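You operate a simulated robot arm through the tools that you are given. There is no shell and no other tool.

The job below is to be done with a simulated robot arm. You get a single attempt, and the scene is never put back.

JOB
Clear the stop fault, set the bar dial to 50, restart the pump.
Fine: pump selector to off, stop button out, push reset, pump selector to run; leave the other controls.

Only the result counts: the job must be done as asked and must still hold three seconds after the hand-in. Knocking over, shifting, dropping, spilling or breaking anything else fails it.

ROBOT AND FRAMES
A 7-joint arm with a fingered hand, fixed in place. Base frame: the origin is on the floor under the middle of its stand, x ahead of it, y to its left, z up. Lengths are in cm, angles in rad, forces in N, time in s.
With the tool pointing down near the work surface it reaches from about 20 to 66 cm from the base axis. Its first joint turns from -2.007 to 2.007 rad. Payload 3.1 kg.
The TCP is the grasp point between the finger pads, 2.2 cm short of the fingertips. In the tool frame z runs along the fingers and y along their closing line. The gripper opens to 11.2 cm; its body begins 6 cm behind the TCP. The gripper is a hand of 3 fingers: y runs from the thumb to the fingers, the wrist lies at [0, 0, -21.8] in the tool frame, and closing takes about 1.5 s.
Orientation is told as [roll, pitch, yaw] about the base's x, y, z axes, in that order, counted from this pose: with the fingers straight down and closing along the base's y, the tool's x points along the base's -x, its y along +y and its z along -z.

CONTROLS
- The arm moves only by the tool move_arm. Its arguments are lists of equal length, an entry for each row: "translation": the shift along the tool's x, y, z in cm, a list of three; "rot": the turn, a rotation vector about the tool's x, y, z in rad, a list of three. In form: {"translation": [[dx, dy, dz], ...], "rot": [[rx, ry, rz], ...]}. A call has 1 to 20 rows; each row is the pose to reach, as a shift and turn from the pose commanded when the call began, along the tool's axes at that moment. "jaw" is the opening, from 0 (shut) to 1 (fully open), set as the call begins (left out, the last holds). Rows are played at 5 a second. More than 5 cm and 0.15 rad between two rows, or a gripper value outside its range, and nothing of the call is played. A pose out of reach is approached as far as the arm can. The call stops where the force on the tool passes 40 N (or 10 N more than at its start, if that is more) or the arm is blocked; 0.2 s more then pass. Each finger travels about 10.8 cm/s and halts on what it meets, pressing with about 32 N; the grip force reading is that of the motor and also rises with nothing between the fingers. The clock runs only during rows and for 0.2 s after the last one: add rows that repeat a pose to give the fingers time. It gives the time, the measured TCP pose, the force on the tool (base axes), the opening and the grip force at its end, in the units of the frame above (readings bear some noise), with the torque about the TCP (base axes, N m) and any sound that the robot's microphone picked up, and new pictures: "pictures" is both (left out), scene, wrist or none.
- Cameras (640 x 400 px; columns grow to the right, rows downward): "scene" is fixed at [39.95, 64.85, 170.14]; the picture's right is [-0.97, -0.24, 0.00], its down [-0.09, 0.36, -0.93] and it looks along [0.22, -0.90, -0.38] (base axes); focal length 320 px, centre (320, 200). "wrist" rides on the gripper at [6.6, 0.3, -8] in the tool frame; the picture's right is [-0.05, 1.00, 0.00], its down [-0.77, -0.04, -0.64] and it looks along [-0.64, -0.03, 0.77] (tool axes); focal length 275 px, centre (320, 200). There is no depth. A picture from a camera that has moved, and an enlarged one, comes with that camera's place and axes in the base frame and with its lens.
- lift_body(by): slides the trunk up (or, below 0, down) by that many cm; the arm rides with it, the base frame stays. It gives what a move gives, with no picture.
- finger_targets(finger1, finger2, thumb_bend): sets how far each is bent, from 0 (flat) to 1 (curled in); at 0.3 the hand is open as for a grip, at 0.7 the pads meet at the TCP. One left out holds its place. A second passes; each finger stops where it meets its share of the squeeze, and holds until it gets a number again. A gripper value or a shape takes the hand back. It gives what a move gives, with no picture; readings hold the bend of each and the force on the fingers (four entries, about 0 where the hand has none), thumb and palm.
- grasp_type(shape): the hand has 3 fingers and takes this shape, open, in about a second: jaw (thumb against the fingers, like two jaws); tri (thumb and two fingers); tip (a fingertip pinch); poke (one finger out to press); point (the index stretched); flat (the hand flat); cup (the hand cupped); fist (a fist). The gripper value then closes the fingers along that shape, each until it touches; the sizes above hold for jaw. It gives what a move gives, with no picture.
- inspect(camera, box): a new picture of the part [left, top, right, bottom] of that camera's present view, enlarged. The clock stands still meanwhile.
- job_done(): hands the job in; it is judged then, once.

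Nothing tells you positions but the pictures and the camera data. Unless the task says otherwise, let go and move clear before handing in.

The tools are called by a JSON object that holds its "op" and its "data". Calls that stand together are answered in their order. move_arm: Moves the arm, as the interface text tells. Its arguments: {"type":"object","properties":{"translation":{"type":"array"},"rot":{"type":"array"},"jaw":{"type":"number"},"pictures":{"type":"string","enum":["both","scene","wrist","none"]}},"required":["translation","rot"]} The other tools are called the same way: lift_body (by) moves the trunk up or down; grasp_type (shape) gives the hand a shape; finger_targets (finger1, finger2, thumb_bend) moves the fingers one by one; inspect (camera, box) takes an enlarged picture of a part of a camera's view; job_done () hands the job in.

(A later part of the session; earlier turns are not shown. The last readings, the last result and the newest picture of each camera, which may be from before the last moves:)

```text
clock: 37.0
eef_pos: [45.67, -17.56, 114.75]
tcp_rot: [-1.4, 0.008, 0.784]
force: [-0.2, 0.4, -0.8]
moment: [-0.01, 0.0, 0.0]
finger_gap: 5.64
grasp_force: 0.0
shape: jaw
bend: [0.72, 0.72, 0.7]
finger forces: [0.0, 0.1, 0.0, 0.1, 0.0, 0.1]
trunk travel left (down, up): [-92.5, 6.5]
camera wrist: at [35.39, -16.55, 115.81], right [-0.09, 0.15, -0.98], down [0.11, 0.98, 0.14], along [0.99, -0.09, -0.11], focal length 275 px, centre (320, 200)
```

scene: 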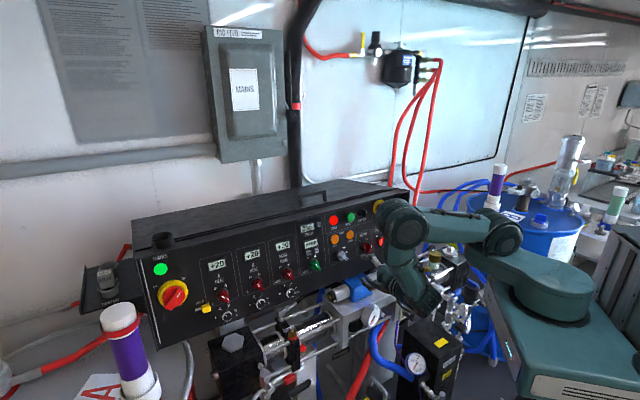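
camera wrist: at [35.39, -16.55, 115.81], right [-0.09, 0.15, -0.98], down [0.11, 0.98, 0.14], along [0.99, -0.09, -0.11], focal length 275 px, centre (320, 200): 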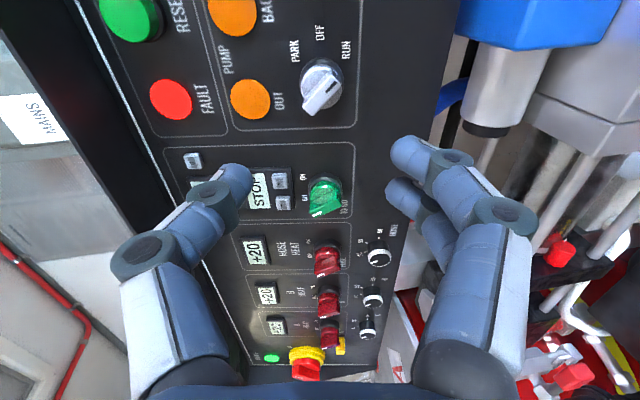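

Roll to −90° works here. I now set the roll to −45° (jaw line across the bar at RUN) and come closer to the knob, stopping short to check alignment.

{"op": "move_arm", "data": {"translation": [[0, 0, 1.0], [0, 0, 2.0], [0, 0, 3.0], [0, 0, 4.0], [0, 0, 5.0], [0, 0, 6.0], [0, 0, 6.0]], "rot": [[0, 0, 0.131], [0, 0, 0.262], [0, 0, 0.393], [0, 0, 0.524], [0, 0, 0.654], [0, 0, 0.785], [0, 0, 0.785]], "pictures": "both"}}

{"op": "inspect", "data": {"camera": "wrist", "box": [220, 20, 480, 200]}}

```text
clock: 38.6
eef_pos: [49.65, -21.74, 113.62]
tcp_rot: [-1.332, -0.765, 0.615]
force: [0.0, 0.3, -0.1]
moment: [-0.01, -0.04, -0.02]
finger_gap: 5.66
grasp_force: 0.0
shape: jaw
bend: [0.72, 0.72, 0.7]
finger forces: [0.1, 0.1, 0.1, 0.0, 0.0, 0.0]
trunk travel left (down, up): [-92.5, 6.5]
camera wrist: at [40.4, -18.74, 110.11], right [0.44, 0.6, -0.67], down [0.0, 0.74, 0.67], along [0.9, -0.29, 0.33], focal length 275 px, centre (320, 200)
```

scene: 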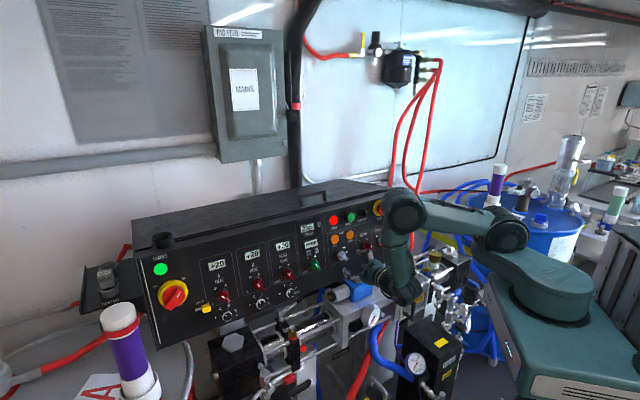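
wrist: 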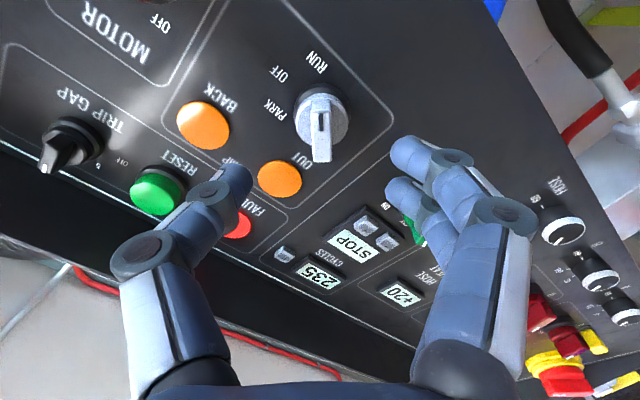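

```text
2.22 times, centred on (350, 110) of wrist
camera zoom: at [40.4, -18.74, 110.11], right [0.44, 0.6, -0.67], down [0.0, 0.74, 0.67], along [0.9, -0.29, 0.33], focal length 612 px, centre (253, 400)
```

zoom: 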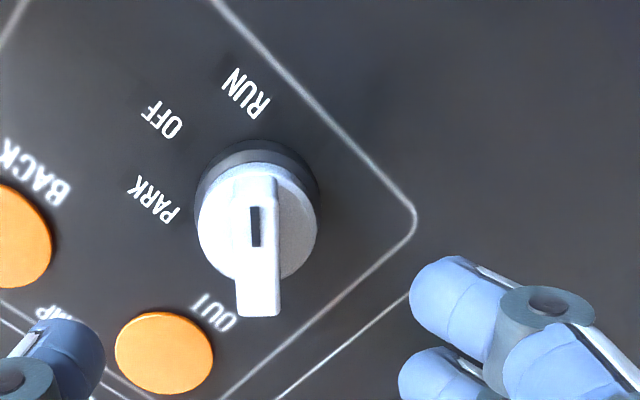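

Alignment is very good (bar centred between thumb and fingers). I advance 5.1 cm along the tool axis.

{"op": "move_arm", "data": {"translation": [[0, 0, 1.3], [0, 0, 2.6], [0, 0, 3.9], [0, 0, 5.1], [0, 0, 5.1]], "rot": [[0, 0, 0], [0, 0, 0], [0, 0, 0], [0, 0, 0], [0, 0, 0]], "pictures": "both"}}

```text
clock: 39.8
eef_pos: [53.4, -25.5, 112.93]
tcp_rot: [-1.334, -0.765, 0.616]
force: [0.1, 0.4, -0.3]
moment: [0.01, 0.01, 0.0]
finger_gap: 5.66
grasp_force: 0.1
shape: jaw
bend: [0.72, 0.72, 0.7]
finger forces: [0.1, 0.0, 0.0, 0.1, 0.0, 0.1]
trunk travel left (down, up): [-92.5, 6.5]
camera wrist: at [44.01, -22.25, 109.36], right [0.44, 0.6, -0.67], down [0.0, 0.75, 0.67], along [0.9, -0.29, 0.33], focal length 275 px, centre (320, 200)
```

scene: 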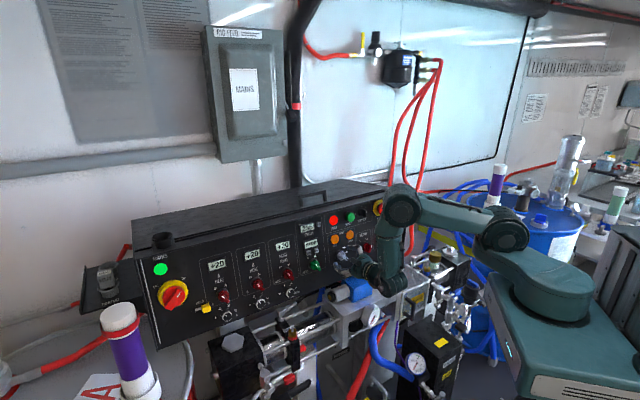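
wrist: 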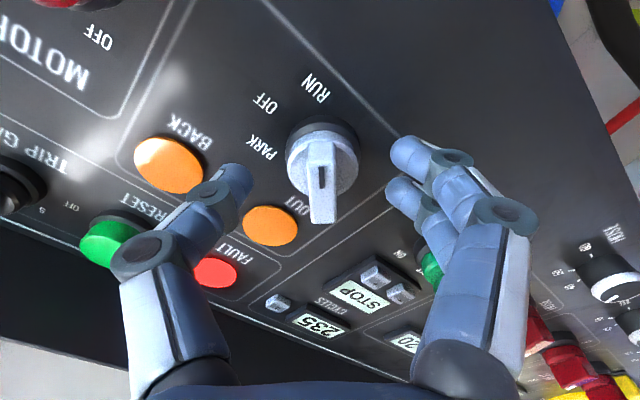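

Fingertips now straddle the bar just above the knob disc. I close the jaw on the bar.

{"op": "move_arm", "data": {"translation": [[0, 0, 0], [0, 0, 0], [0, 0, 0], [0, 0, 0], [0, 0, 0], [0, 0, 0], [0, 0, 0], [0, 0, 0]], "rot": [[0, 0, 0], [0, 0, 0], [0, 0, 0], [0, 0, 0], [0, 0, 0], [0, 0, 0], [0, 0, 0], [0, 0, 0]], "jaw": 0.0, "pictures": "wrist"}}

```text
clock: 41.6
eef_pos: [53.17, -25.16, 112.8]
tcp_rot: [-1.334, -0.763, 0.616]
force: [-8.5, 9.2, -8.2]
moment: [0.24, 0.24, 0.09]
finger_gap: 1.78
grasp_force: 31.9
shape: jaw
bend: [0.73, 0.73, 0.7]
finger forces: [18.7, 16.6, 0.0, 0.0, 32.3, 0.1]
trunk travel left (down, up): [-92.5, 6.5]
camera wrist: at [43.9, -22.11, 109.38], right [0.44, 0.6, -0.67], down [0.0, 0.75, 0.67], along [0.9, -0.29, 0.33], focal length 275 px, centre (320, 200)
```

wrist: 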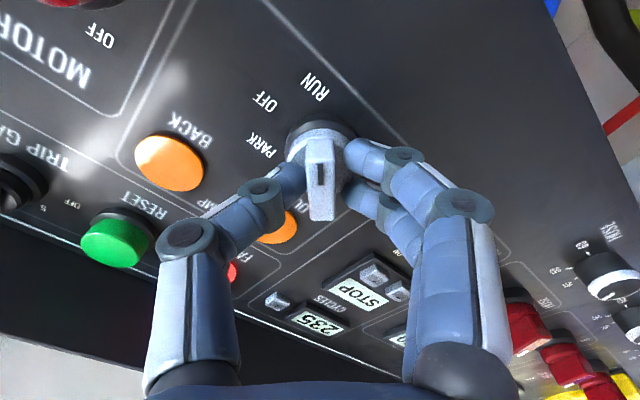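

The bar is gripped. I turn it 45° counter-clockwise (RUN → OFF), easing back 2 mm.

{"op": "move_arm", "data": {"translation": [[0, 0, -0.1], [0, 0, -0.2], [0, 0, -0.2], [0, 0, -0.2], [0, 0, -0.2], [0, 0, -0.2], [0, 0, -0.2], [0, 0, -0.2], [0, 0, -0.2]], "rot": [[0, 0, -0.1], [0, 0, -0.2], [0, 0, -0.3], [0, 0, -0.4], [0, 0, -0.5], [0, 0, -0.6], [0, 0, -0.7], [0, 0, -0.785], [0, 0, -0.785]], "pictures": "wrist"}}

{"op": "inspect", "data": {"camera": "wrist", "box": [220, 80, 440, 250]}}

{"op": "inspect", "data": {"camera": "scene", "box": [300, 190, 420, 280]}}

```text
clock: 43.6
eef_pos: [53.3, -25.14, 112.75]
tcp_rot: [-1.4, 0.008, 0.784]
force: [3.0, 4.6, -0.8]
moment: [-0.01, 0.0, 0.14]
finger_gap: 1.72
grasp_force: 31.8
shape: jaw
bend: [0.73, 0.73, 0.7]
finger forces: [14.5, 14.5, 0.1, 0.0, 33.6, 0.0]
trunk travel left (down, up): [-92.5, 6.5]
camera wrist: at [42.97, -24.1, 113.87], right [-0.09, 0.15, -0.98], down [0.11, 0.98, 0.14], along [0.99, -0.09, -0.11], focal length 275 px, centre (320, 200)
```

wrist: 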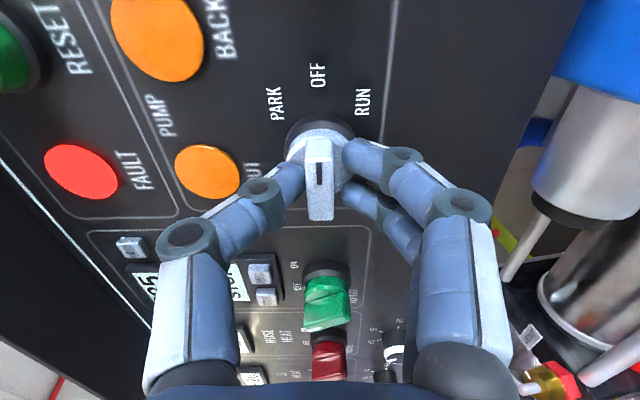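

```text
2.35 times, centred on (330, 165) of wrist
camera zoom: at [42.97, -24.1, 113.87], right [-0.09, 0.15, -0.98], down [0.11, 0.98, 0.14], along [0.99, -0.09, -0.11], focal length 648 px, centre (296, 282)
```

zoom: 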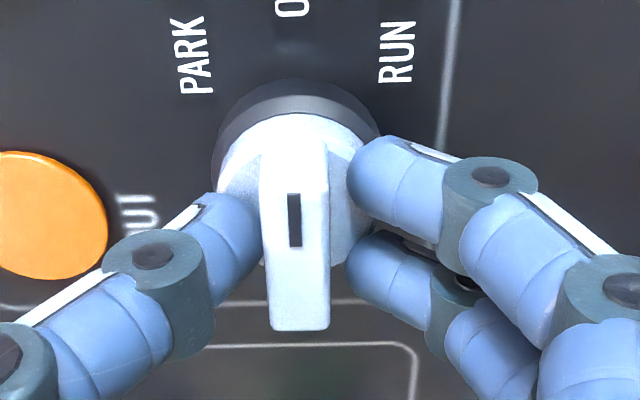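

```text
4.44 times, centred on (360, 235) of scene
camera zoom: at [39.95, 64.85, 170.14], right [-0.97, -0.24, 0.0], down [-0.09, 0.36, -0.93], along [0.22, -0.9, -0.38], focal length 1425 px, centre (142, 44)
```

zoom: 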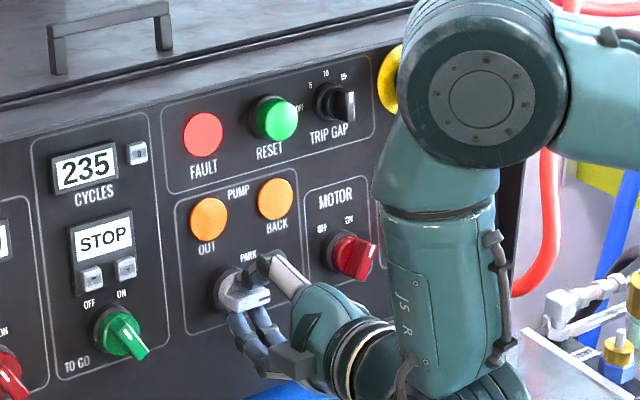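

The bar now points at OFF. I open the jaw and back off to check.

{"op": "move_arm", "data": {"translation": [[0, 0, 0], [0, 0, 0], [0, 0, 0], [0, 0, 0], [0, 0, -1.5], [0, 0, -3.5], [0, 0, -6.0], [0, 0, -9.0], [0, 0, -9.0]], "rot": [[0, 0, 0], [0, 0, 0], [0, 0, 0], [0, 0, 0], [0, 0, 0], [0, 0, 0], [0, 0, 0], [0, 0, 0], [0, 0, 0]], "jaw": 0.5, "pictures": "wrist"}}

{"op": "inspect", "data": {"camera": "wrist", "box": [220, 0, 460, 180]}}

```text
clock: 45.6
eef_pos: [46.97, -19.0, 114.33]
tcp_rot: [-1.4, 0.005, 0.784]
force: [-0.4, 0.1, 0.2]
moment: [0.01, 0.0, 0.03]
finger_gap: 5.57
grasp_force: 0.1
shape: jaw
bend: [0.73, 0.73, 0.7]
finger forces: [0.0, 0.0, 0.0, 0.0, 0.0, 0.0]
trunk travel left (down, up): [-92.5, 6.5]
camera wrist: at [36.73, -17.96, 115.35], right [-0.09, 0.15, -0.98], down [0.11, 0.98, 0.14], along [0.99, -0.1, -0.11], focal length 275 px, centre (320, 200)
```

wrist: 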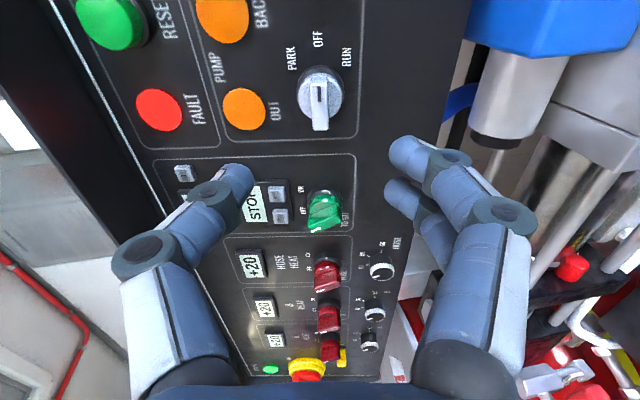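

```text
2.22 times, centred on (340, 90) of wrist
camera zoom: at [36.73, -17.96, 115.35], right [-0.09, 0.15, -0.98], down [0.11, 0.98, 0.14], along [0.99, -0.1, -0.11], focal length 612 px, centre (276, 444)
```

zoom: 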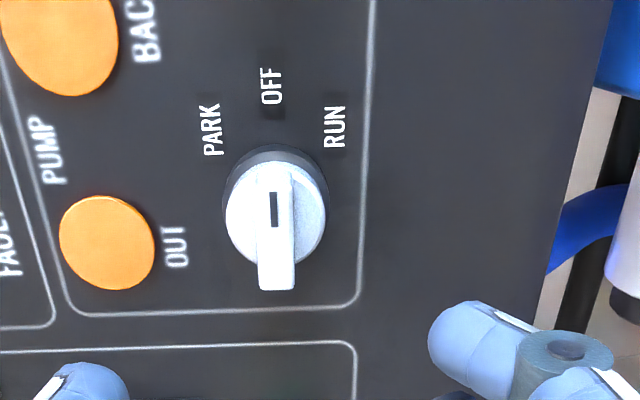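

The selector is at OFF. Next is the STOP mushroom near [42.8, -41.1, 124.8]; I move the hand in front of it with a −30° roll and look.

{"op": "move_arm", "data": {"translation": [[1.9, -1.2, 0.1], [3.7, -2.5, 0.2], [5.6, -3.7, 0.3], [7.4, -5.0, 0.4], [9.3, -6.2, 0.5], [11.2, -7.5, 0.6], [13.0, -8.7, 0.8], [14.9, -10.0, 0.9], [16.7, -11.2, 1.0], [18.6, -12.5, 1.1], [18.6, -12.5, 1.1]], "rot": [[0, 0, 0.105], [0, 0, 0.209], [0, 0, 0.314], [0, 0, 0.419], [0, 0, 0.524], [0, 0, 0.628], [0, 0, 0.733], [0, 0, 0.838], [0, 0, 0.942], [0, 0, 1.047], [0, 0, 1.047]], "jaw": 0.56, "pictures": "both"}}

```text
clock: 48.0
eef_pos: [36.43, -34.25, 126.72]
tcp_rot: [-1.24, -1.018, 0.496]
force: [-0.2, 0.5, 0.3]
moment: [-0.01, 0.0, 0.01]
finger_gap: 6.21
grasp_force: 0.1
shape: jaw
bend: [0.72, 0.72, 0.7]
finger forces: [0.0, 0.1, 0.1, 0.0, 0.0, 0.0]
trunk travel left (down, up): [-92.5, 6.5]
camera wrist: at [27.89, -30.03, 122.21], right [0.57, 0.68, -0.46], down [-0.11, 0.61, 0.78], along [0.81, -0.4, 0.42], focal length 275 px, centre (320, 200)
```

scene: 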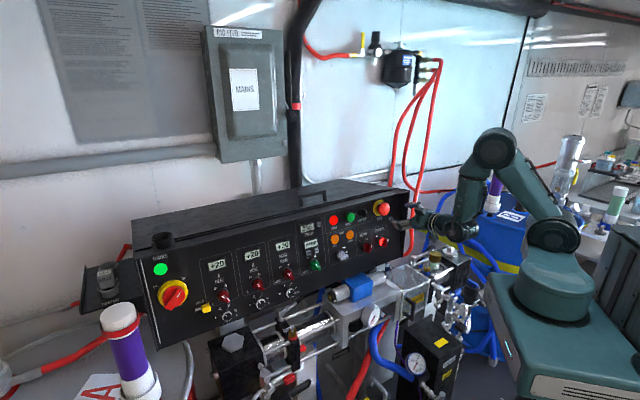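
wrist: 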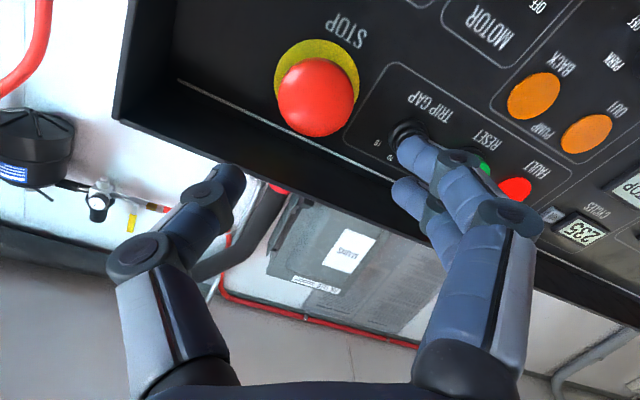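

{"op": "inspect", "data": {"camera": "wrist", "box": [240, 20, 400, 150]}}

{"op": "inspect", "data": {"camera": "scene", "box": [360, 185, 430, 235]}}

```text
3.08 times, centred on (320, 85) of wrist
camera zoom: at [27.89, -30.03, 122.21], right [0.57, 0.68, -0.46], down [-0.11, 0.61, 0.78], along [0.81, -0.4, 0.42], focal length 847 px, centre (320, 554)
```

zoom: 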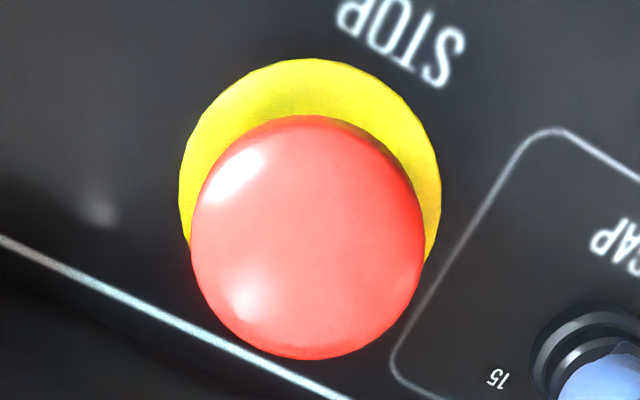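

```text
8.00 times, centred on (395, 210) of scene
camera zoom: at [39.95, 64.85, 170.14], right [-0.97, -0.24, 0.0], down [-0.09, 0.36, -0.93], along [0.22, -0.9, -0.38], focal length 2564 px, centre (-280, 120)
```

zoom: 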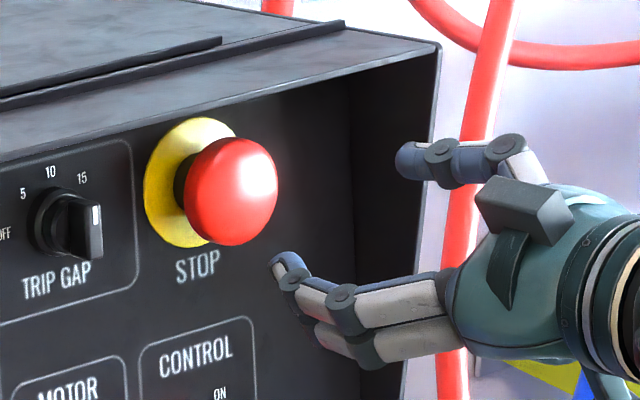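

The STOP head is ~4.9 cm wide, no arrows visible. I correct laterally, open a bit more and advance so the pads surround the head rim.

{"op": "move_arm", "data": {"translation": [[0.3, -0.1, 0], [0.6, -0.17, 0], [0.6, -0.17, 1.5], [0.6, -0.17, 3.0], [0.6, -0.17, 4.5], [0.6, -0.17, 6.0], [0.6, -0.17, 7.0], [0.6, -0.17, 7.0]], "rot": [[0, 0, 0], [0, 0, 0], [0, 0, 0], [0, 0, 0], [0, 0, 0], [0, 0, 0], [0, 0, 0], [0, 0, 0]], "jaw": 0.61, "pictures": "both"}}

{"op": "inspect", "data": {"camera": "scene", "box": [360, 185, 430, 235]}}

```text
clock: 49.8
eef_pos: [40.47, -39.54, 124.91]
tcp_rot: [-1.241, -1.016, 0.499]
force: [0.5, 0.1, -0.1]
moment: [0.0, 0.01, 0.01]
finger_gap: 6.79
grasp_force: 0.1
shape: jaw
bend: [0.71, 0.71, 0.71]
finger forces: [0.0, 0.1, 0.1, 0.1, 0.2, 0.0]
trunk travel left (down, up): [-92.5, 6.5]
camera wrist: at [32.05, -35.24, 120.6], right [0.57, 0.68, -0.46], down [-0.1, 0.61, 0.78], along [0.81, -0.4, 0.42], focal length 275 px, centre (320, 200)
```

scene: 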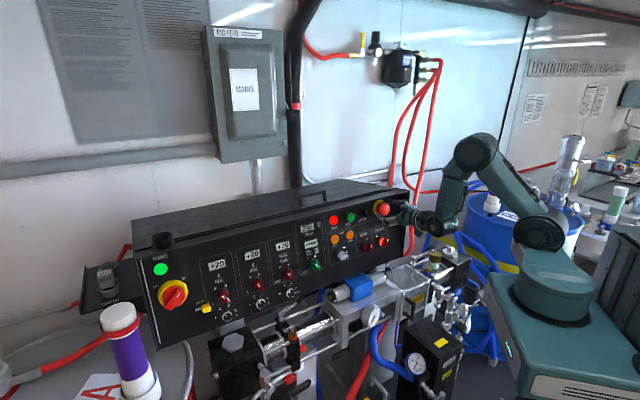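
wrist: 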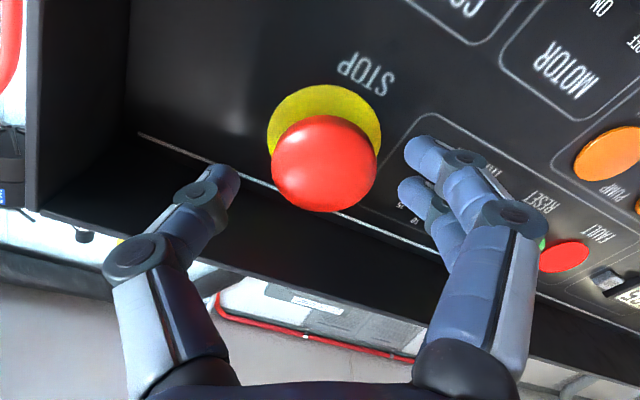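

```text
8.00 times, centred on (395, 210) of scene
camera zoom: at [39.95, 64.85, 170.14], right [-0.97, -0.24, 0.0], down [-0.09, 0.36, -0.93], along [0.22, -0.9, -0.38], focal length 2564 px, centre (-280, 120)
```

zoom: 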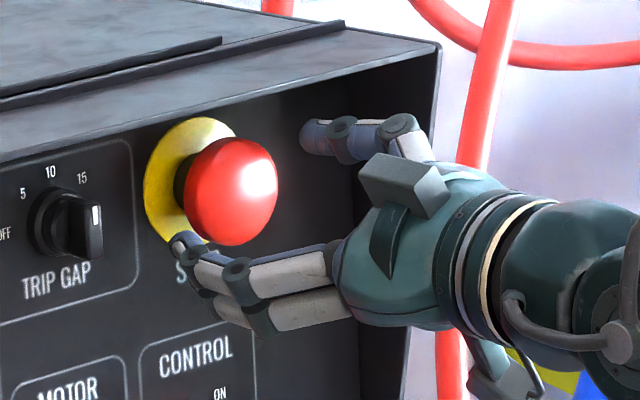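

{"op": "move_arm", "data": {"translation": [[0, 0.2, 0.5], [0, 0.2, 1.0], [0, 0.2, 1.5], [0, 0.2, 1.8], [0, 0.2, 1.8]], "rot": [[0, 0, 0], [0, 0, 0], [0, 0, 0], [0, 0, 0], [0, 0, 0]], "pictures": "wrist"}}

{"op": "inspect", "data": {"camera": "scene", "box": [360, 185, 430, 235]}}

```text
clock: 51.0
eef_pos: [41.86, -40.63, 124.54]
tcp_rot: [-1.24, -1.016, 0.5]
force: [-0.2, -0.2, 0.3]
moment: [0.01, 0.0, -0.01]
finger_gap: 6.79
grasp_force: 0.2
shape: jaw
bend: [0.71, 0.71, 0.71]
finger forces: [0.1, 0.1, 0.0, 0.0, 0.0, 0.1]
trunk travel left (down, up): [-92.5, 6.5]
camera wrist: at [33.46, -36.44, 120.11], right [0.57, 0.68, -0.46], down [-0.1, 0.61, 0.78], along [0.81, -0.4, 0.42], focal length 275 px, centre (320, 200)
```

wrist: 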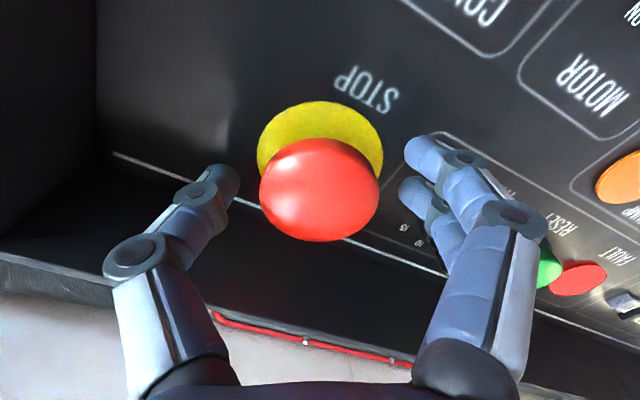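

```text
8.00 times, centred on (395, 210) of scene
camera zoom: at [39.95, 64.85, 170.14], right [-0.97, -0.24, 0.0], down [-0.09, 0.36, -0.93], along [0.22, -0.9, -0.38], focal length 2564 px, centre (-280, 120)
```

zoom: 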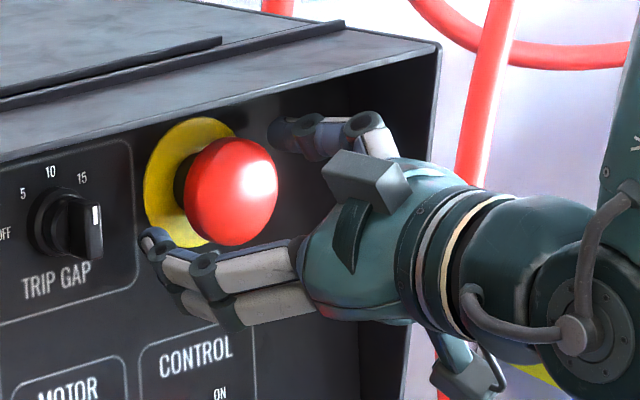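

Aligned around the head. I close the jaw on it.

{"op": "move_arm", "data": {"translation": [[0, 0, 0], [0, 0, 0], [0, 0, 0], [0, 0, 0], [0, 0, 0], [0, 0, 0], [0, 0, 0]], "rot": [[0, 0, 0], [0, 0, 0], [0, 0, 0], [0, 0, 0], [0, 0, 0], [0, 0, 0], [0, 0, 0]], "jaw": 0.0, "pictures": "wrist"}}

{"op": "inspect", "data": {"camera": "scene", "box": [360, 185, 430, 235]}}

```text
clock: 52.6
eef_pos: [41.69, -41.04, 124.53]
tcp_rot: [-1.238, -1.018, 0.494]
force: [-4.4, -8.3, -2.6]
moment: [0.08, -0.06, 0.21]
finger_gap: 2.45
grasp_force: 32.2
shape: jaw
bend: [0.76, 0.76, 0.78]
finger forces: [13.3, 15.2, 0.0, 0.0, 32.5, 0.1]
trunk travel left (down, up): [-92.5, 6.5]
camera wrist: at [33.33, -36.71, 120.05], right [0.57, 0.68, -0.46], down [-0.1, 0.61, 0.78], along [0.81, -0.4, 0.42], focal length 275 px, centre (320, 200)
```

wrist: 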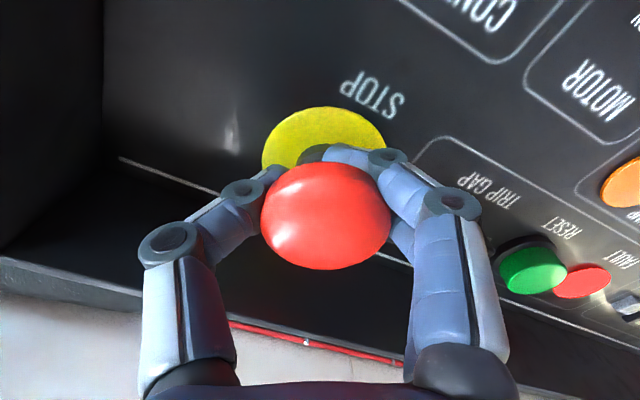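

```text
8.00 times, centred on (395, 210) of scene
camera zoom: at [39.95, 64.85, 170.14], right [-0.97, -0.24, 0.0], down [-0.09, 0.36, -0.93], along [0.22, -0.9, -0.38], focal length 2564 px, centre (-280, 120)
```

zoom: 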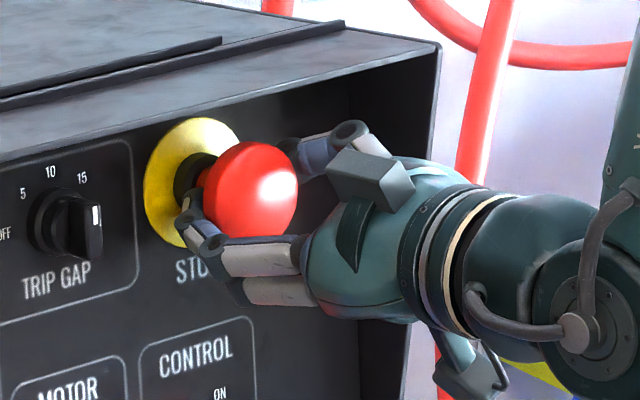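

Closing the fingers behind the head has already drawn it outward. I pull gently back along the axis to make sure it is fully out.

{"op": "move_arm", "data": {"translation": [[0, 0, -0.2], [0, 0, -0.4], [0, 0, -0.6], [0, 0, -0.8], [0, 0, -0.8]], "rot": [[0, 0, 0], [0, 0, 0], [0, 0, 0], [0, 0, 0], [0, 0, 0]], "pictures": "wrist"}}

{"op": "inspect", "data": {"camera": "scene", "box": [360, 185, 430, 235]}}

```text
clock: 53.8
eef_pos: [41.5, -40.76, 124.56]
tcp_rot: [-1.235, -1.018, 0.491]
force: [8.5, -22.6, 0.6]
moment: [0.08, -0.11, 0.01]
finger_gap: 2.33
grasp_force: 31.6
shape: jaw
bend: [0.75, 0.75, 0.78]
finger forces: [14.2, 16.4, 0.1, 0.0, 36.6, 0.0]
trunk travel left (down, up): [-92.5, 6.5]
camera wrist: at [33.17, -36.47, 120.05], right [0.57, 0.68, -0.46], down [-0.1, 0.61, 0.78], along [0.81, -0.4, 0.42], focal length 275 px, centre (320, 200)
```

wrist: 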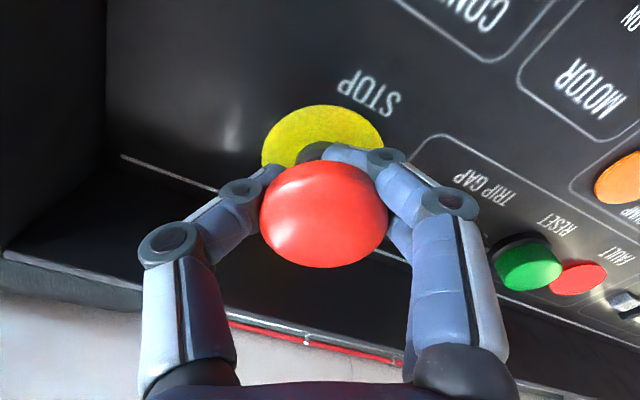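

```text
8.00 times, centred on (395, 210) of scene
camera zoom: at [39.95, 64.85, 170.14], right [-0.97, -0.24, 0.0], down [-0.09, 0.36, -0.93], along [0.22, -0.9, -0.38], focal length 2564 px, centre (-280, 120)
```

zoom: 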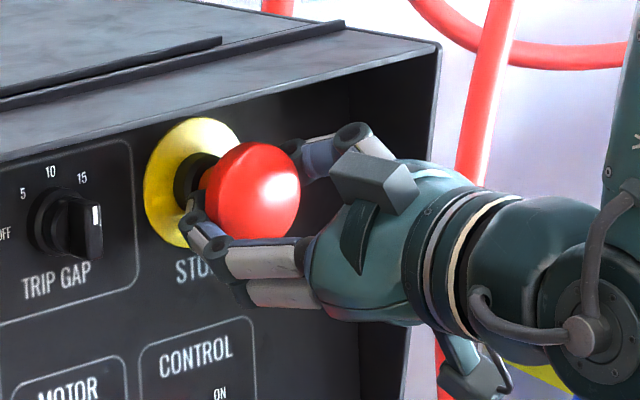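

It's at its outer stop (about 22 N pull). I ease the pull, open the jaw and then back off straight.

{"op": "move_arm", "data": {"translation": [[0, 0, 0.25], [0, 0, 0.4], [0, 0, 0.4]], "rot": [[0, 0, 0], [0, 0, 0], [0, 0, 0]], "pictures": "none"}}

{"op": "move_arm", "data": {"translation": [[0, 0, 0], [0, 0, 0], [0, 0, 0], [0, 0, 0], [0, 0, 0], [0, 0, 0]], "rot": [[0, 0, 0], [0, 0, 0], [0, 0, 0], [0, 0, 0], [0, 0, 0], [0, 0, 0]], "jaw": 0.62, "pictures": "wrist"}}

{"op": "inspect", "data": {"camera": "scene", "box": [360, 185, 430, 235]}}

```text
clock: 54.6
eef_pos: [41.59, -40.72, 124.36]
tcp_rot: [-1.233, -1.017, 0.49]
force: [3.8, -16.4, 0.9]
moment: [0.1, -0.12, 0.07]
finger_gap: 2.31
grasp_force: 32.5
shape: jaw
bend: [0.75, 0.75, 0.78]
finger forces: [13.5, 15.6, 0.0, 0.0, 34.2, 0.0]
trunk travel left (down, up): [-92.5, 6.5]
```

```text
clock: 56.0
eef_pos: [41.66, -40.33, 124.58]
tcp_rot: [-1.24, -1.016, 0.499]
force: [-0.2, -0.2, 0.0]
moment: [0.02, 0.0, -0.02]
finger_gap: 6.91
grasp_force: 0.2
shape: jaw
bend: [0.71, 0.71, 0.69]
finger forces: [0.0, 0.0, 0.1, 0.0, 0.0, 0.1]
trunk travel left (down, up): [-92.5, 6.5]
camera wrist: at [33.2, -36.13, 120.2], right [0.57, 0.68, -0.46], down [-0.1, 0.61, 0.78], along [0.81, -0.4, 0.42], focal length 275 px, centre (320, 200)
```

wrist: 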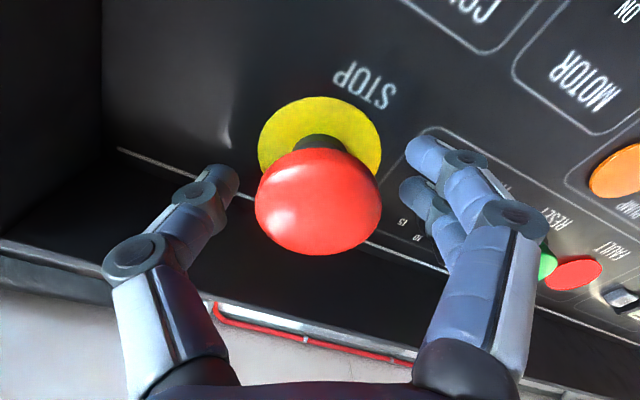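

```text
8.00 times, centred on (395, 210) of scene
camera zoom: at [39.95, 64.85, 170.14], right [-0.97, -0.24, 0.0], down [-0.09, 0.36, -0.93], along [0.22, -0.9, -0.38], focal length 2564 px, centre (-280, 120)
```

zoom: 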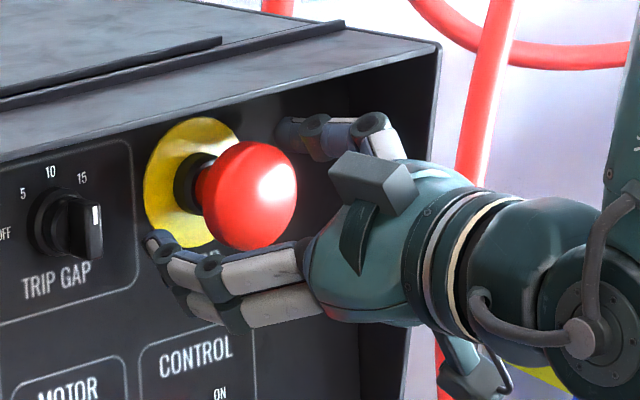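

STOP is out and stays out. I back off and move in front of the green RESET button, closing the fingers for pressing.

{"op": "move_arm", "data": {"translation": [[0, 0, -2.0], [0, 0, -4.5], [0, 0, -7.0], [0, 0, -8.5], [-1.8, 2.9, -8.1], [-3.6, 5.8, -7.8], [-5.5, 8.7, -7.4], [-7.3, 11.6, -7.1], [-7.3, 11.6, -7.1]], "rot": [[0, 0, 0], [0, 0, 0], [0, 0, 0], [0, 0, 0], [0, 0, 0], [0, 0, 0], [0, 0, 0], [0, 0, 0], [0, 0, 0]], "pictures": "none"}}

{"op": "move_arm", "data": {"translation": [[0, 0, 0], [0, 0, 0], [0, 0, 0], [0, 0, 0], [0, 0, 0], [0, 0, 0]], "rot": [[0, 0, 0], [0, 0, 0], [0, 0, 0], [0, 0, 0], [0, 0, 0], [0, 0, 0]], "jaw": 0.0, "pictures": "both"}}

{"op": "inspect", "data": {"camera": "wrist", "box": [200, 60, 440, 240]}}

{"op": "inspect", "data": {"camera": "scene", "box": [330, 185, 430, 255]}}

```text
clock: 58.0
eef_pos: [46.4, -25.89, 126.39]
tcp_rot: [-1.24, -1.017, 0.496]
force: [-0.2, 0.7, 0.3]
moment: [-0.01, -0.01, 0.03]
finger_gap: 6.91
grasp_force: 0.1
shape: jaw
bend: [0.71, 0.71, 0.69]
finger forces: [0.0, 0.1, 0.0, 0.0, 0.0, 0.0]
trunk travel left (down, up): [-92.5, 6.5]
```

```text
clock: 59.4
eef_pos: [46.54, -25.8, 126.33]
tcp_rot: [-1.24, -1.016, 0.498]
force: [-0.3, 0.0, -0.2]
moment: [-0.02, 0.02, 0.0]
finger_gap: 0.0
grasp_force: 32.3
shape: jaw
bend: [0.68, 0.68, 0.77]
finger forces: [0.0, 0.0, 0.1, 0.0, 0.1, 0.0]
trunk travel left (down, up): [-92.5, 6.5]
camera wrist: at [38.13, -21.62, 121.89], right [0.57, 0.68, -0.46], down [-0.1, 0.61, 0.78], along [0.81, -0.4, 0.42], focal length 275 px, centre (320, 200)
```

scene: 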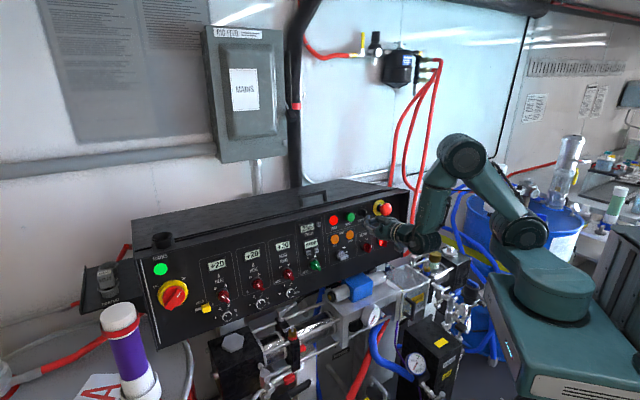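
wrist: 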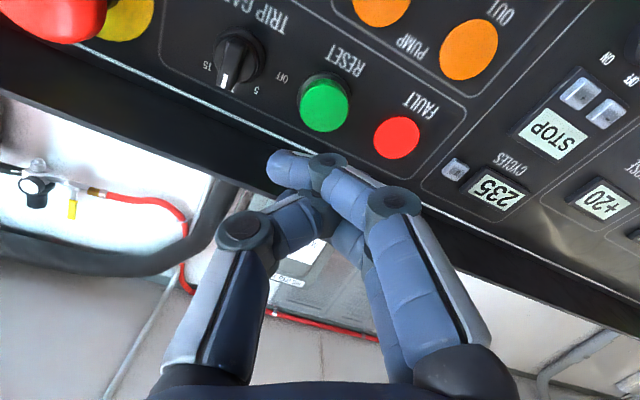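

```text
2.22 times, centred on (320, 150) of wrist
camera zoom: at [38.13, -21.62, 121.89], right [0.57, 0.68, -0.46], down [-0.1, 0.61, 0.78], along [0.81, -0.4, 0.42], focal length 612 px, centre (320, 311)
```

zoom: 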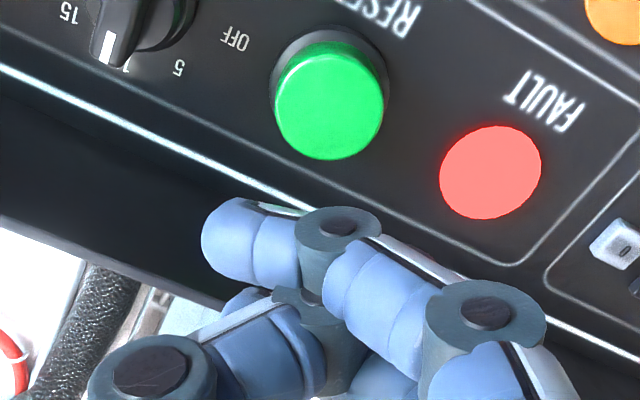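

```text
5.71 times, centred on (380, 220) of scene
camera zoom: at [39.95, 64.85, 170.14], right [-0.97, -0.24, 0.0], down [-0.09, 0.36, -0.93], along [0.22, -0.9, -0.38], focal length 1832 px, centre (-23, 86)
```

zoom: 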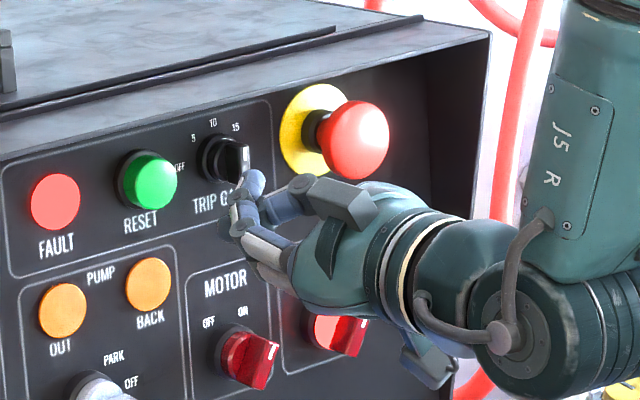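

Fully closed fingers cross sideways, not a neat poker. I switch to the "poke" shape and look at where the extended finger is.

{"op": "grasp_type", "data": {"shape": "poke"}}

{"op": "inspect", "data": {"camera": "wrist", "box": [0, 0, 640, 400]}}

{"op": "inspect", "data": {"camera": "scene", "box": [330, 185, 430, 255]}}

```text
clock: 60.3
eef_pos: [46.4, -25.83, 126.43]
tcp_rot: [-1.241, -1.015, 0.499]
force: [-0.3, -0.6, -0.1]
moment: [0.01, -0.02, -0.05]
finger_gap: 0.0
grasp_force: 0.0
shape: poke
bend: [1.0, 1.0, 1.0]
finger forces: [0.1, 0.1, 0.1, 0.0, 0.0, 0.1]
trunk travel left (down, up): [-92.5, 6.5]
```

```text
1.00 times, centred on (320, 200) of wrist (not enlarged: the box is as wide or as high as the picture)
camera zoom: at [38.12, -21.63, 121.89], right [0.57, 0.68, -0.46], down [-0.1, 0.61, 0.78], along [0.81, -0.4, 0.42], focal length 275 px, centre (320, 200)
```

zoom: 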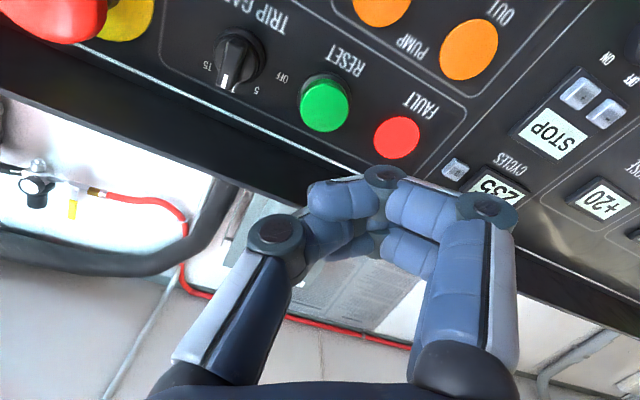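

```text
5.71 times, centred on (380, 220) of scene
camera zoom: at [39.95, 64.85, 170.14], right [-0.97, -0.24, 0.0], down [-0.09, 0.36, -0.93], along [0.22, -0.9, -0.38], focal length 1832 px, centre (-23, 86)
```

zoom: 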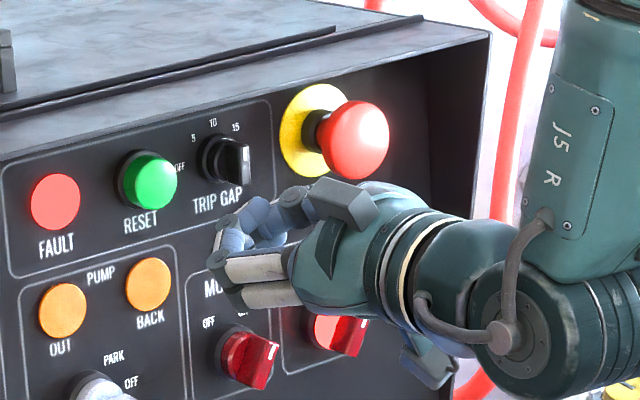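

{"op": "move_arm", "data": {"translation": [[0, 0, 0], [0, 0, 0], [0, 0, 0], [0, 0, 0], [0, 0, 0], [0, 0, 0]], "rot": [[0, 0, 0], [0, 0, 0], [0, 0, 0], [0, 0, 0], [0, 0, 0], [0, 0, 0]], "jaw": 1.0, "pictures": "wrist"}}

{"op": "inspect", "data": {"camera": "scene", "box": [330, 185, 430, 255]}}

```text
clock: 61.7
eef_pos: [46.54, -25.93, 126.37]
tcp_rot: [-1.24, -1.014, 0.499]
force: [-0.6, -0.2, -0.8]
moment: [-0.03, 0.01, 0.03]
finger_gap: 0.0
grasp_force: 0.1
shape: poke
bend: [1.0, 1.0, 1.0]
finger forces: [0.0, 0.1, 0.1, 0.1, 0.0, 0.0]
trunk travel left (down, up): [-92.5, 6.5]
camera wrist: at [38.12, -21.62, 121.89], right [0.57, 0.68, -0.46], down [-0.1, 0.61, 0.78], along [0.81, -0.4, 0.42], focal length 275 px, centre (320, 200)
```

wrist: 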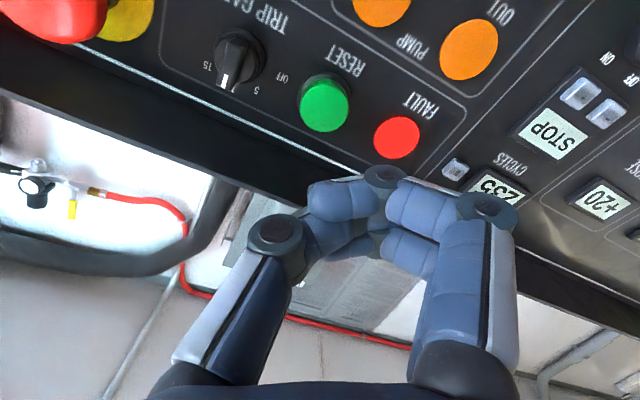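

```text
5.71 times, centred on (380, 220) of scene
camera zoom: at [39.95, 64.85, 170.14], right [-0.97, -0.24, 0.0], down [-0.09, 0.36, -0.93], along [0.22, -0.9, -0.38], focal length 1832 px, centre (-23, 86)
```

zoom: 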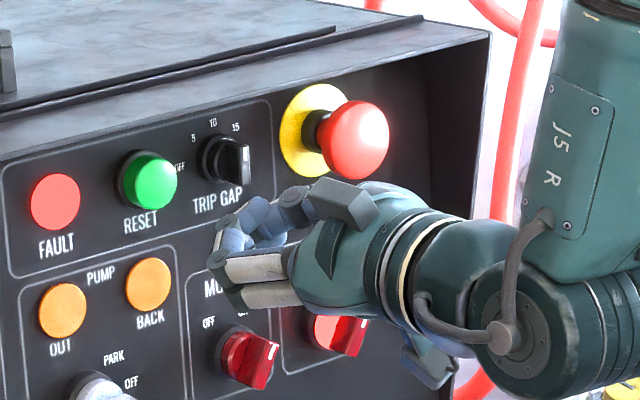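

The poke shape is just curled here; I try "point" (index stretched).

{"op": "grasp_type", "data": {"shape": "point"}}

{"op": "inspect", "data": {"camera": "wrist", "box": [0, 0, 640, 400]}}

{"op": "inspect", "data": {"camera": "scene", "box": [330, 185, 430, 255]}}

```text
clock: 62.6
eef_pos: [46.48, -25.74, 126.27]
tcp_rot: [-1.24, -1.016, 0.501]
force: [-0.1, -0.6, -0.5]
moment: [-0.03, 0.0, 0.0]
finger_gap: 0.01
grasp_force: 0.1
shape: point
bend: [0.27, 1.0, 0.93]
finger forces: [0.0, 0.0, 0.1, 0.0, 0.0, 0.0]
trunk travel left (down, up): [-92.5, 6.5]
```

```text
1.00 times, centred on (320, 200) of wrist (not enlarged: the box is as wide or as high as the picture)
camera zoom: at [38.12, -21.62, 121.89], right [0.57, 0.68, -0.46], down [-0.1, 0.61, 0.78], along [0.81, -0.4, 0.42], focal length 275 px, centre (320, 200)
```

zoom: 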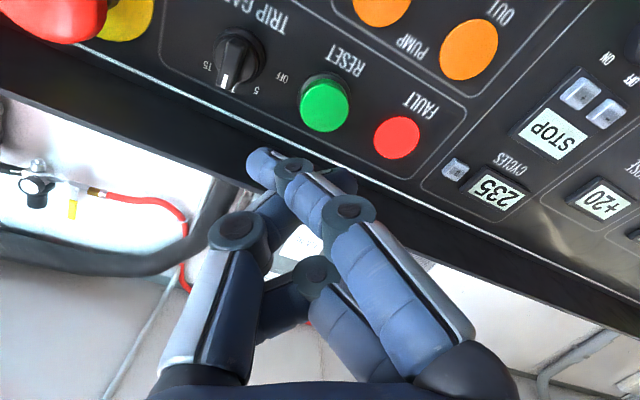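

```text
5.71 times, centred on (380, 220) of scene
camera zoom: at [39.95, 64.85, 170.14], right [-0.97, -0.24, 0.0], down [-0.09, 0.36, -0.93], along [0.22, -0.9, -0.38], focal length 1832 px, centre (-23, 86)
```

zoom: 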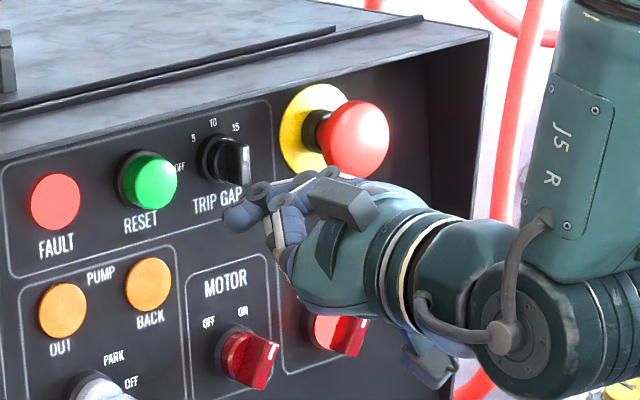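

"Point" doesn't give a clean poker either. A nearly closed jaw (about 2 cm gap) gives symmetric fingertips that fit on the ~3 cm button; I set that.

{"op": "grasp_type", "data": {"shape": "jaw"}}

{"op": "move_arm", "data": {"translation": [[0, 0, 0], [0, 0, 0], [0, 0, 0], [0, 0, 0], [0, 0, 0], [0, 0, 0], [0, 0, 0]], "rot": [[0, 0, 0], [0, 0, 0], [0, 0, 0], [0, 0, 0], [0, 0, 0], [0, 0, 0], [0, 0, 0]], "jaw": 0.18, "pictures": "wrist"}}

{"op": "inspect", "data": {"camera": "scene", "box": [330, 185, 430, 255]}}

```text
clock: 63.5
eef_pos: [46.57, -25.76, 126.37]
tcp_rot: [-1.24, -1.016, 0.498]
force: [-0.5, 0.1, 0.0]
moment: [-0.04, -0.03, -0.01]
finger_gap: 8.01
grasp_force: 0.2
shape: jaw
bend: [0.3, 0.79, 0.3]
finger forces: [0.0, 0.1, 0.0, 0.1, 0.0, 0.0]
trunk travel left (down, up): [-92.5, 6.5]
```

```text
clock: 65.1
eef_pos: [46.51, -25.88, 126.37]
tcp_rot: [-1.241, -1.015, 0.498]
force: [0.7, 0.5, -0.2]
moment: [-0.01, 0.02, 0.02]
finger_gap: 0.36
grasp_force: 0.1
shape: jaw
bend: [0.73, 0.86, 0.71]
finger forces: [0.0, 0.0, 0.0, 0.1, 0.1, 0.0]
trunk travel left (down, up): [-92.5, 6.5]
camera wrist: at [38.12, -21.62, 121.89], right [0.57, 0.68, -0.46], down [-0.1, 0.61, 0.78], along [0.81, -0.4, 0.42], focal length 275 px, centre (320, 200)
```

wrist: 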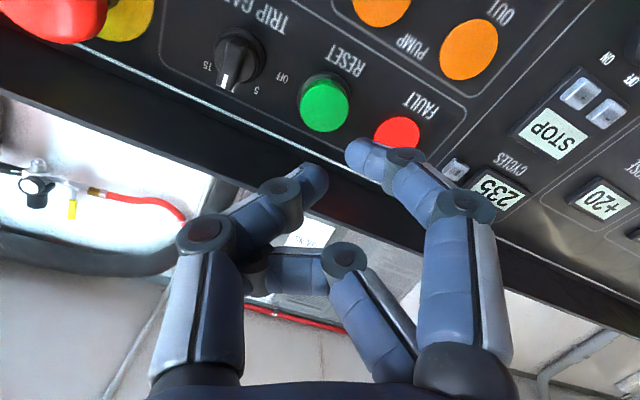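

```text
5.71 times, centred on (380, 220) of scene
camera zoom: at [39.95, 64.85, 170.14], right [-0.97, -0.24, 0.0], down [-0.09, 0.36, -0.93], along [0.22, -0.9, -0.38], focal length 1832 px, centre (-23, 86)
```

zoom: 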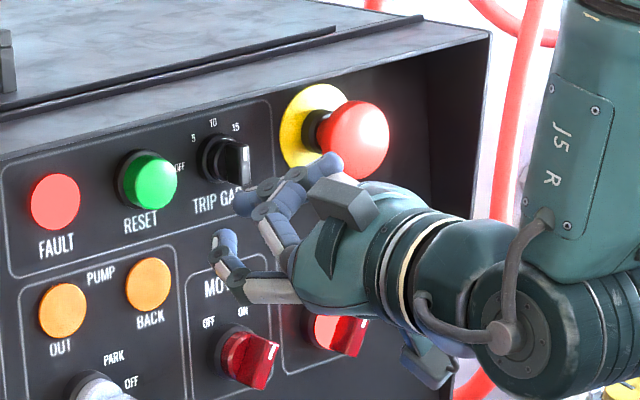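

One finger is tangled behind the thumb from the previous shape. I open fully, then close again to a small gap.

{"op": "move_arm", "data": {"translation": [[0, 0, 0], [0, 0, 0], [0, 0, 0], [0, 0, 0], [0, 0, 0], [0, 0, 0], [0, 0, 0]], "rot": [[0, 0, 0], [0, 0, 0], [0, 0, 0], [0, 0, 0], [0, 0, 0], [0, 0, 0], [0, 0, 0]], "jaw": 1.0, "pictures": "wrist"}}

```text
clock: 66.7
eef_pos: [46.54, -25.86, 126.39]
tcp_rot: [-1.241, -1.016, 0.498]
force: [0.0, 0.1, 0.0]
moment: [0.02, 0.0, 0.02]
finger_gap: 8.01
grasp_force: 0.1
shape: jaw
bend: [0.3, 0.73, 0.32]
finger forces: [0.0, 0.0, 0.0, 0.1, 0.0, 0.1]
trunk travel left (down, up): [-92.5, 6.5]
camera wrist: at [38.12, -21.62, 121.89], right [0.57, 0.68, -0.46], down [-0.1, 0.61, 0.78], along [0.81, -0.4, 0.42], focal length 275 px, centre (320, 200)
```

wrist: 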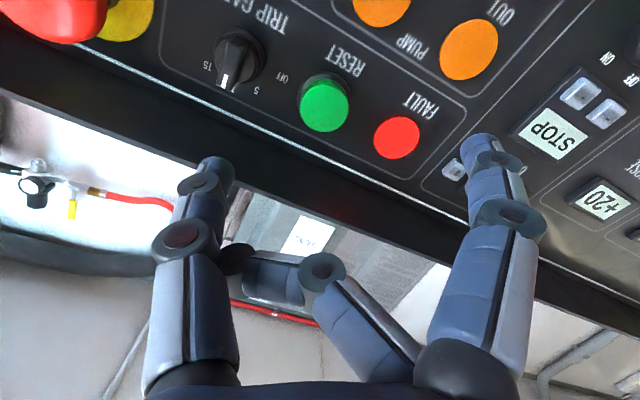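

{"op": "finger_targets", "data": {"finger1": 0.2, "finger2": 0.8, "thumb_bend": 0.0}}

{"op": "inspect", "data": {"camera": "wrist", "box": [0, 0, 640, 400]}}

```text
clock: 67.7
eef_pos: [46.52, -25.97, 126.37]
tcp_rot: [-1.241, -1.016, 0.498]
force: [-0.9, 0.0, -0.1]
moment: [0.03, 0.01, -0.02]
finger_gap: 12.46
grasp_force: 0.1
shape: fingers
bend: [0.2, 0.78, 0.18]
finger forces: [0.0, 0.1, 0.1, 0.0, 0.0, 0.0]
trunk travel left (down, up): [-92.5, 6.5]
```

```text
1.00 times, centred on (320, 200) of wrist (not enlarged: the box is as wide or as high as the picture)
camera zoom: at [38.12, -21.62, 121.89], right [0.57, 0.68, -0.46], down [-0.1, 0.61, 0.78], along [0.81, -0.4, 0.42], focal length 275 px, centre (320, 200)
```

zoom: 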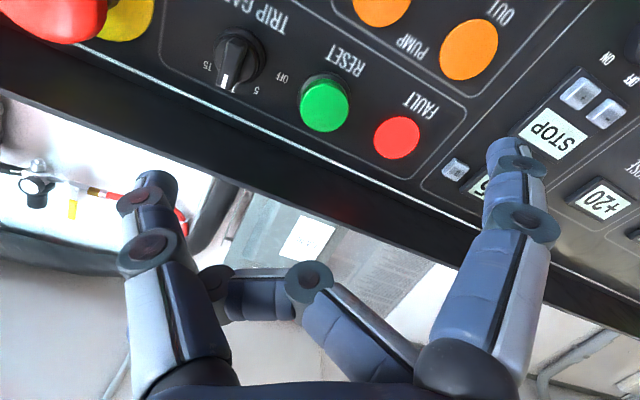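

{"op": "finger_targets", "data": {"finger1": 0.2, "finger2": 0.3, "thumb_bend": 0.0}}

{"op": "inspect", "data": {"camera": "wrist", "box": [0, 0, 640, 400]}}

```text
clock: 68.7
eef_pos: [46.56, -25.89, 126.3]
tcp_rot: [-1.24, -1.015, 0.499]
force: [-0.3, 0.2, -0.4]
moment: [0.03, 0.01, -0.03]
finger_gap: 12.92
grasp_force: 0.1
shape: fingers
bend: [0.2, 0.75, 0.17]
finger forces: [0.0, 0.0, 0.0, 0.1, 0.0, 0.0]
trunk travel left (down, up): [-92.5, 6.5]
```

```text
1.00 times, centred on (320, 200) of wrist (not enlarged: the box is as wide or as high as the picture)
camera zoom: at [38.12, -21.62, 121.89], right [0.57, 0.68, -0.46], down [-0.1, 0.61, 0.78], along [0.81, -0.4, 0.42], focal length 275 px, centre (320, 200)
```

zoom: 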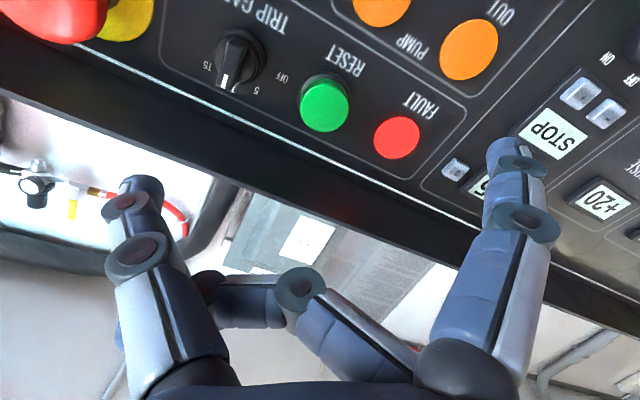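

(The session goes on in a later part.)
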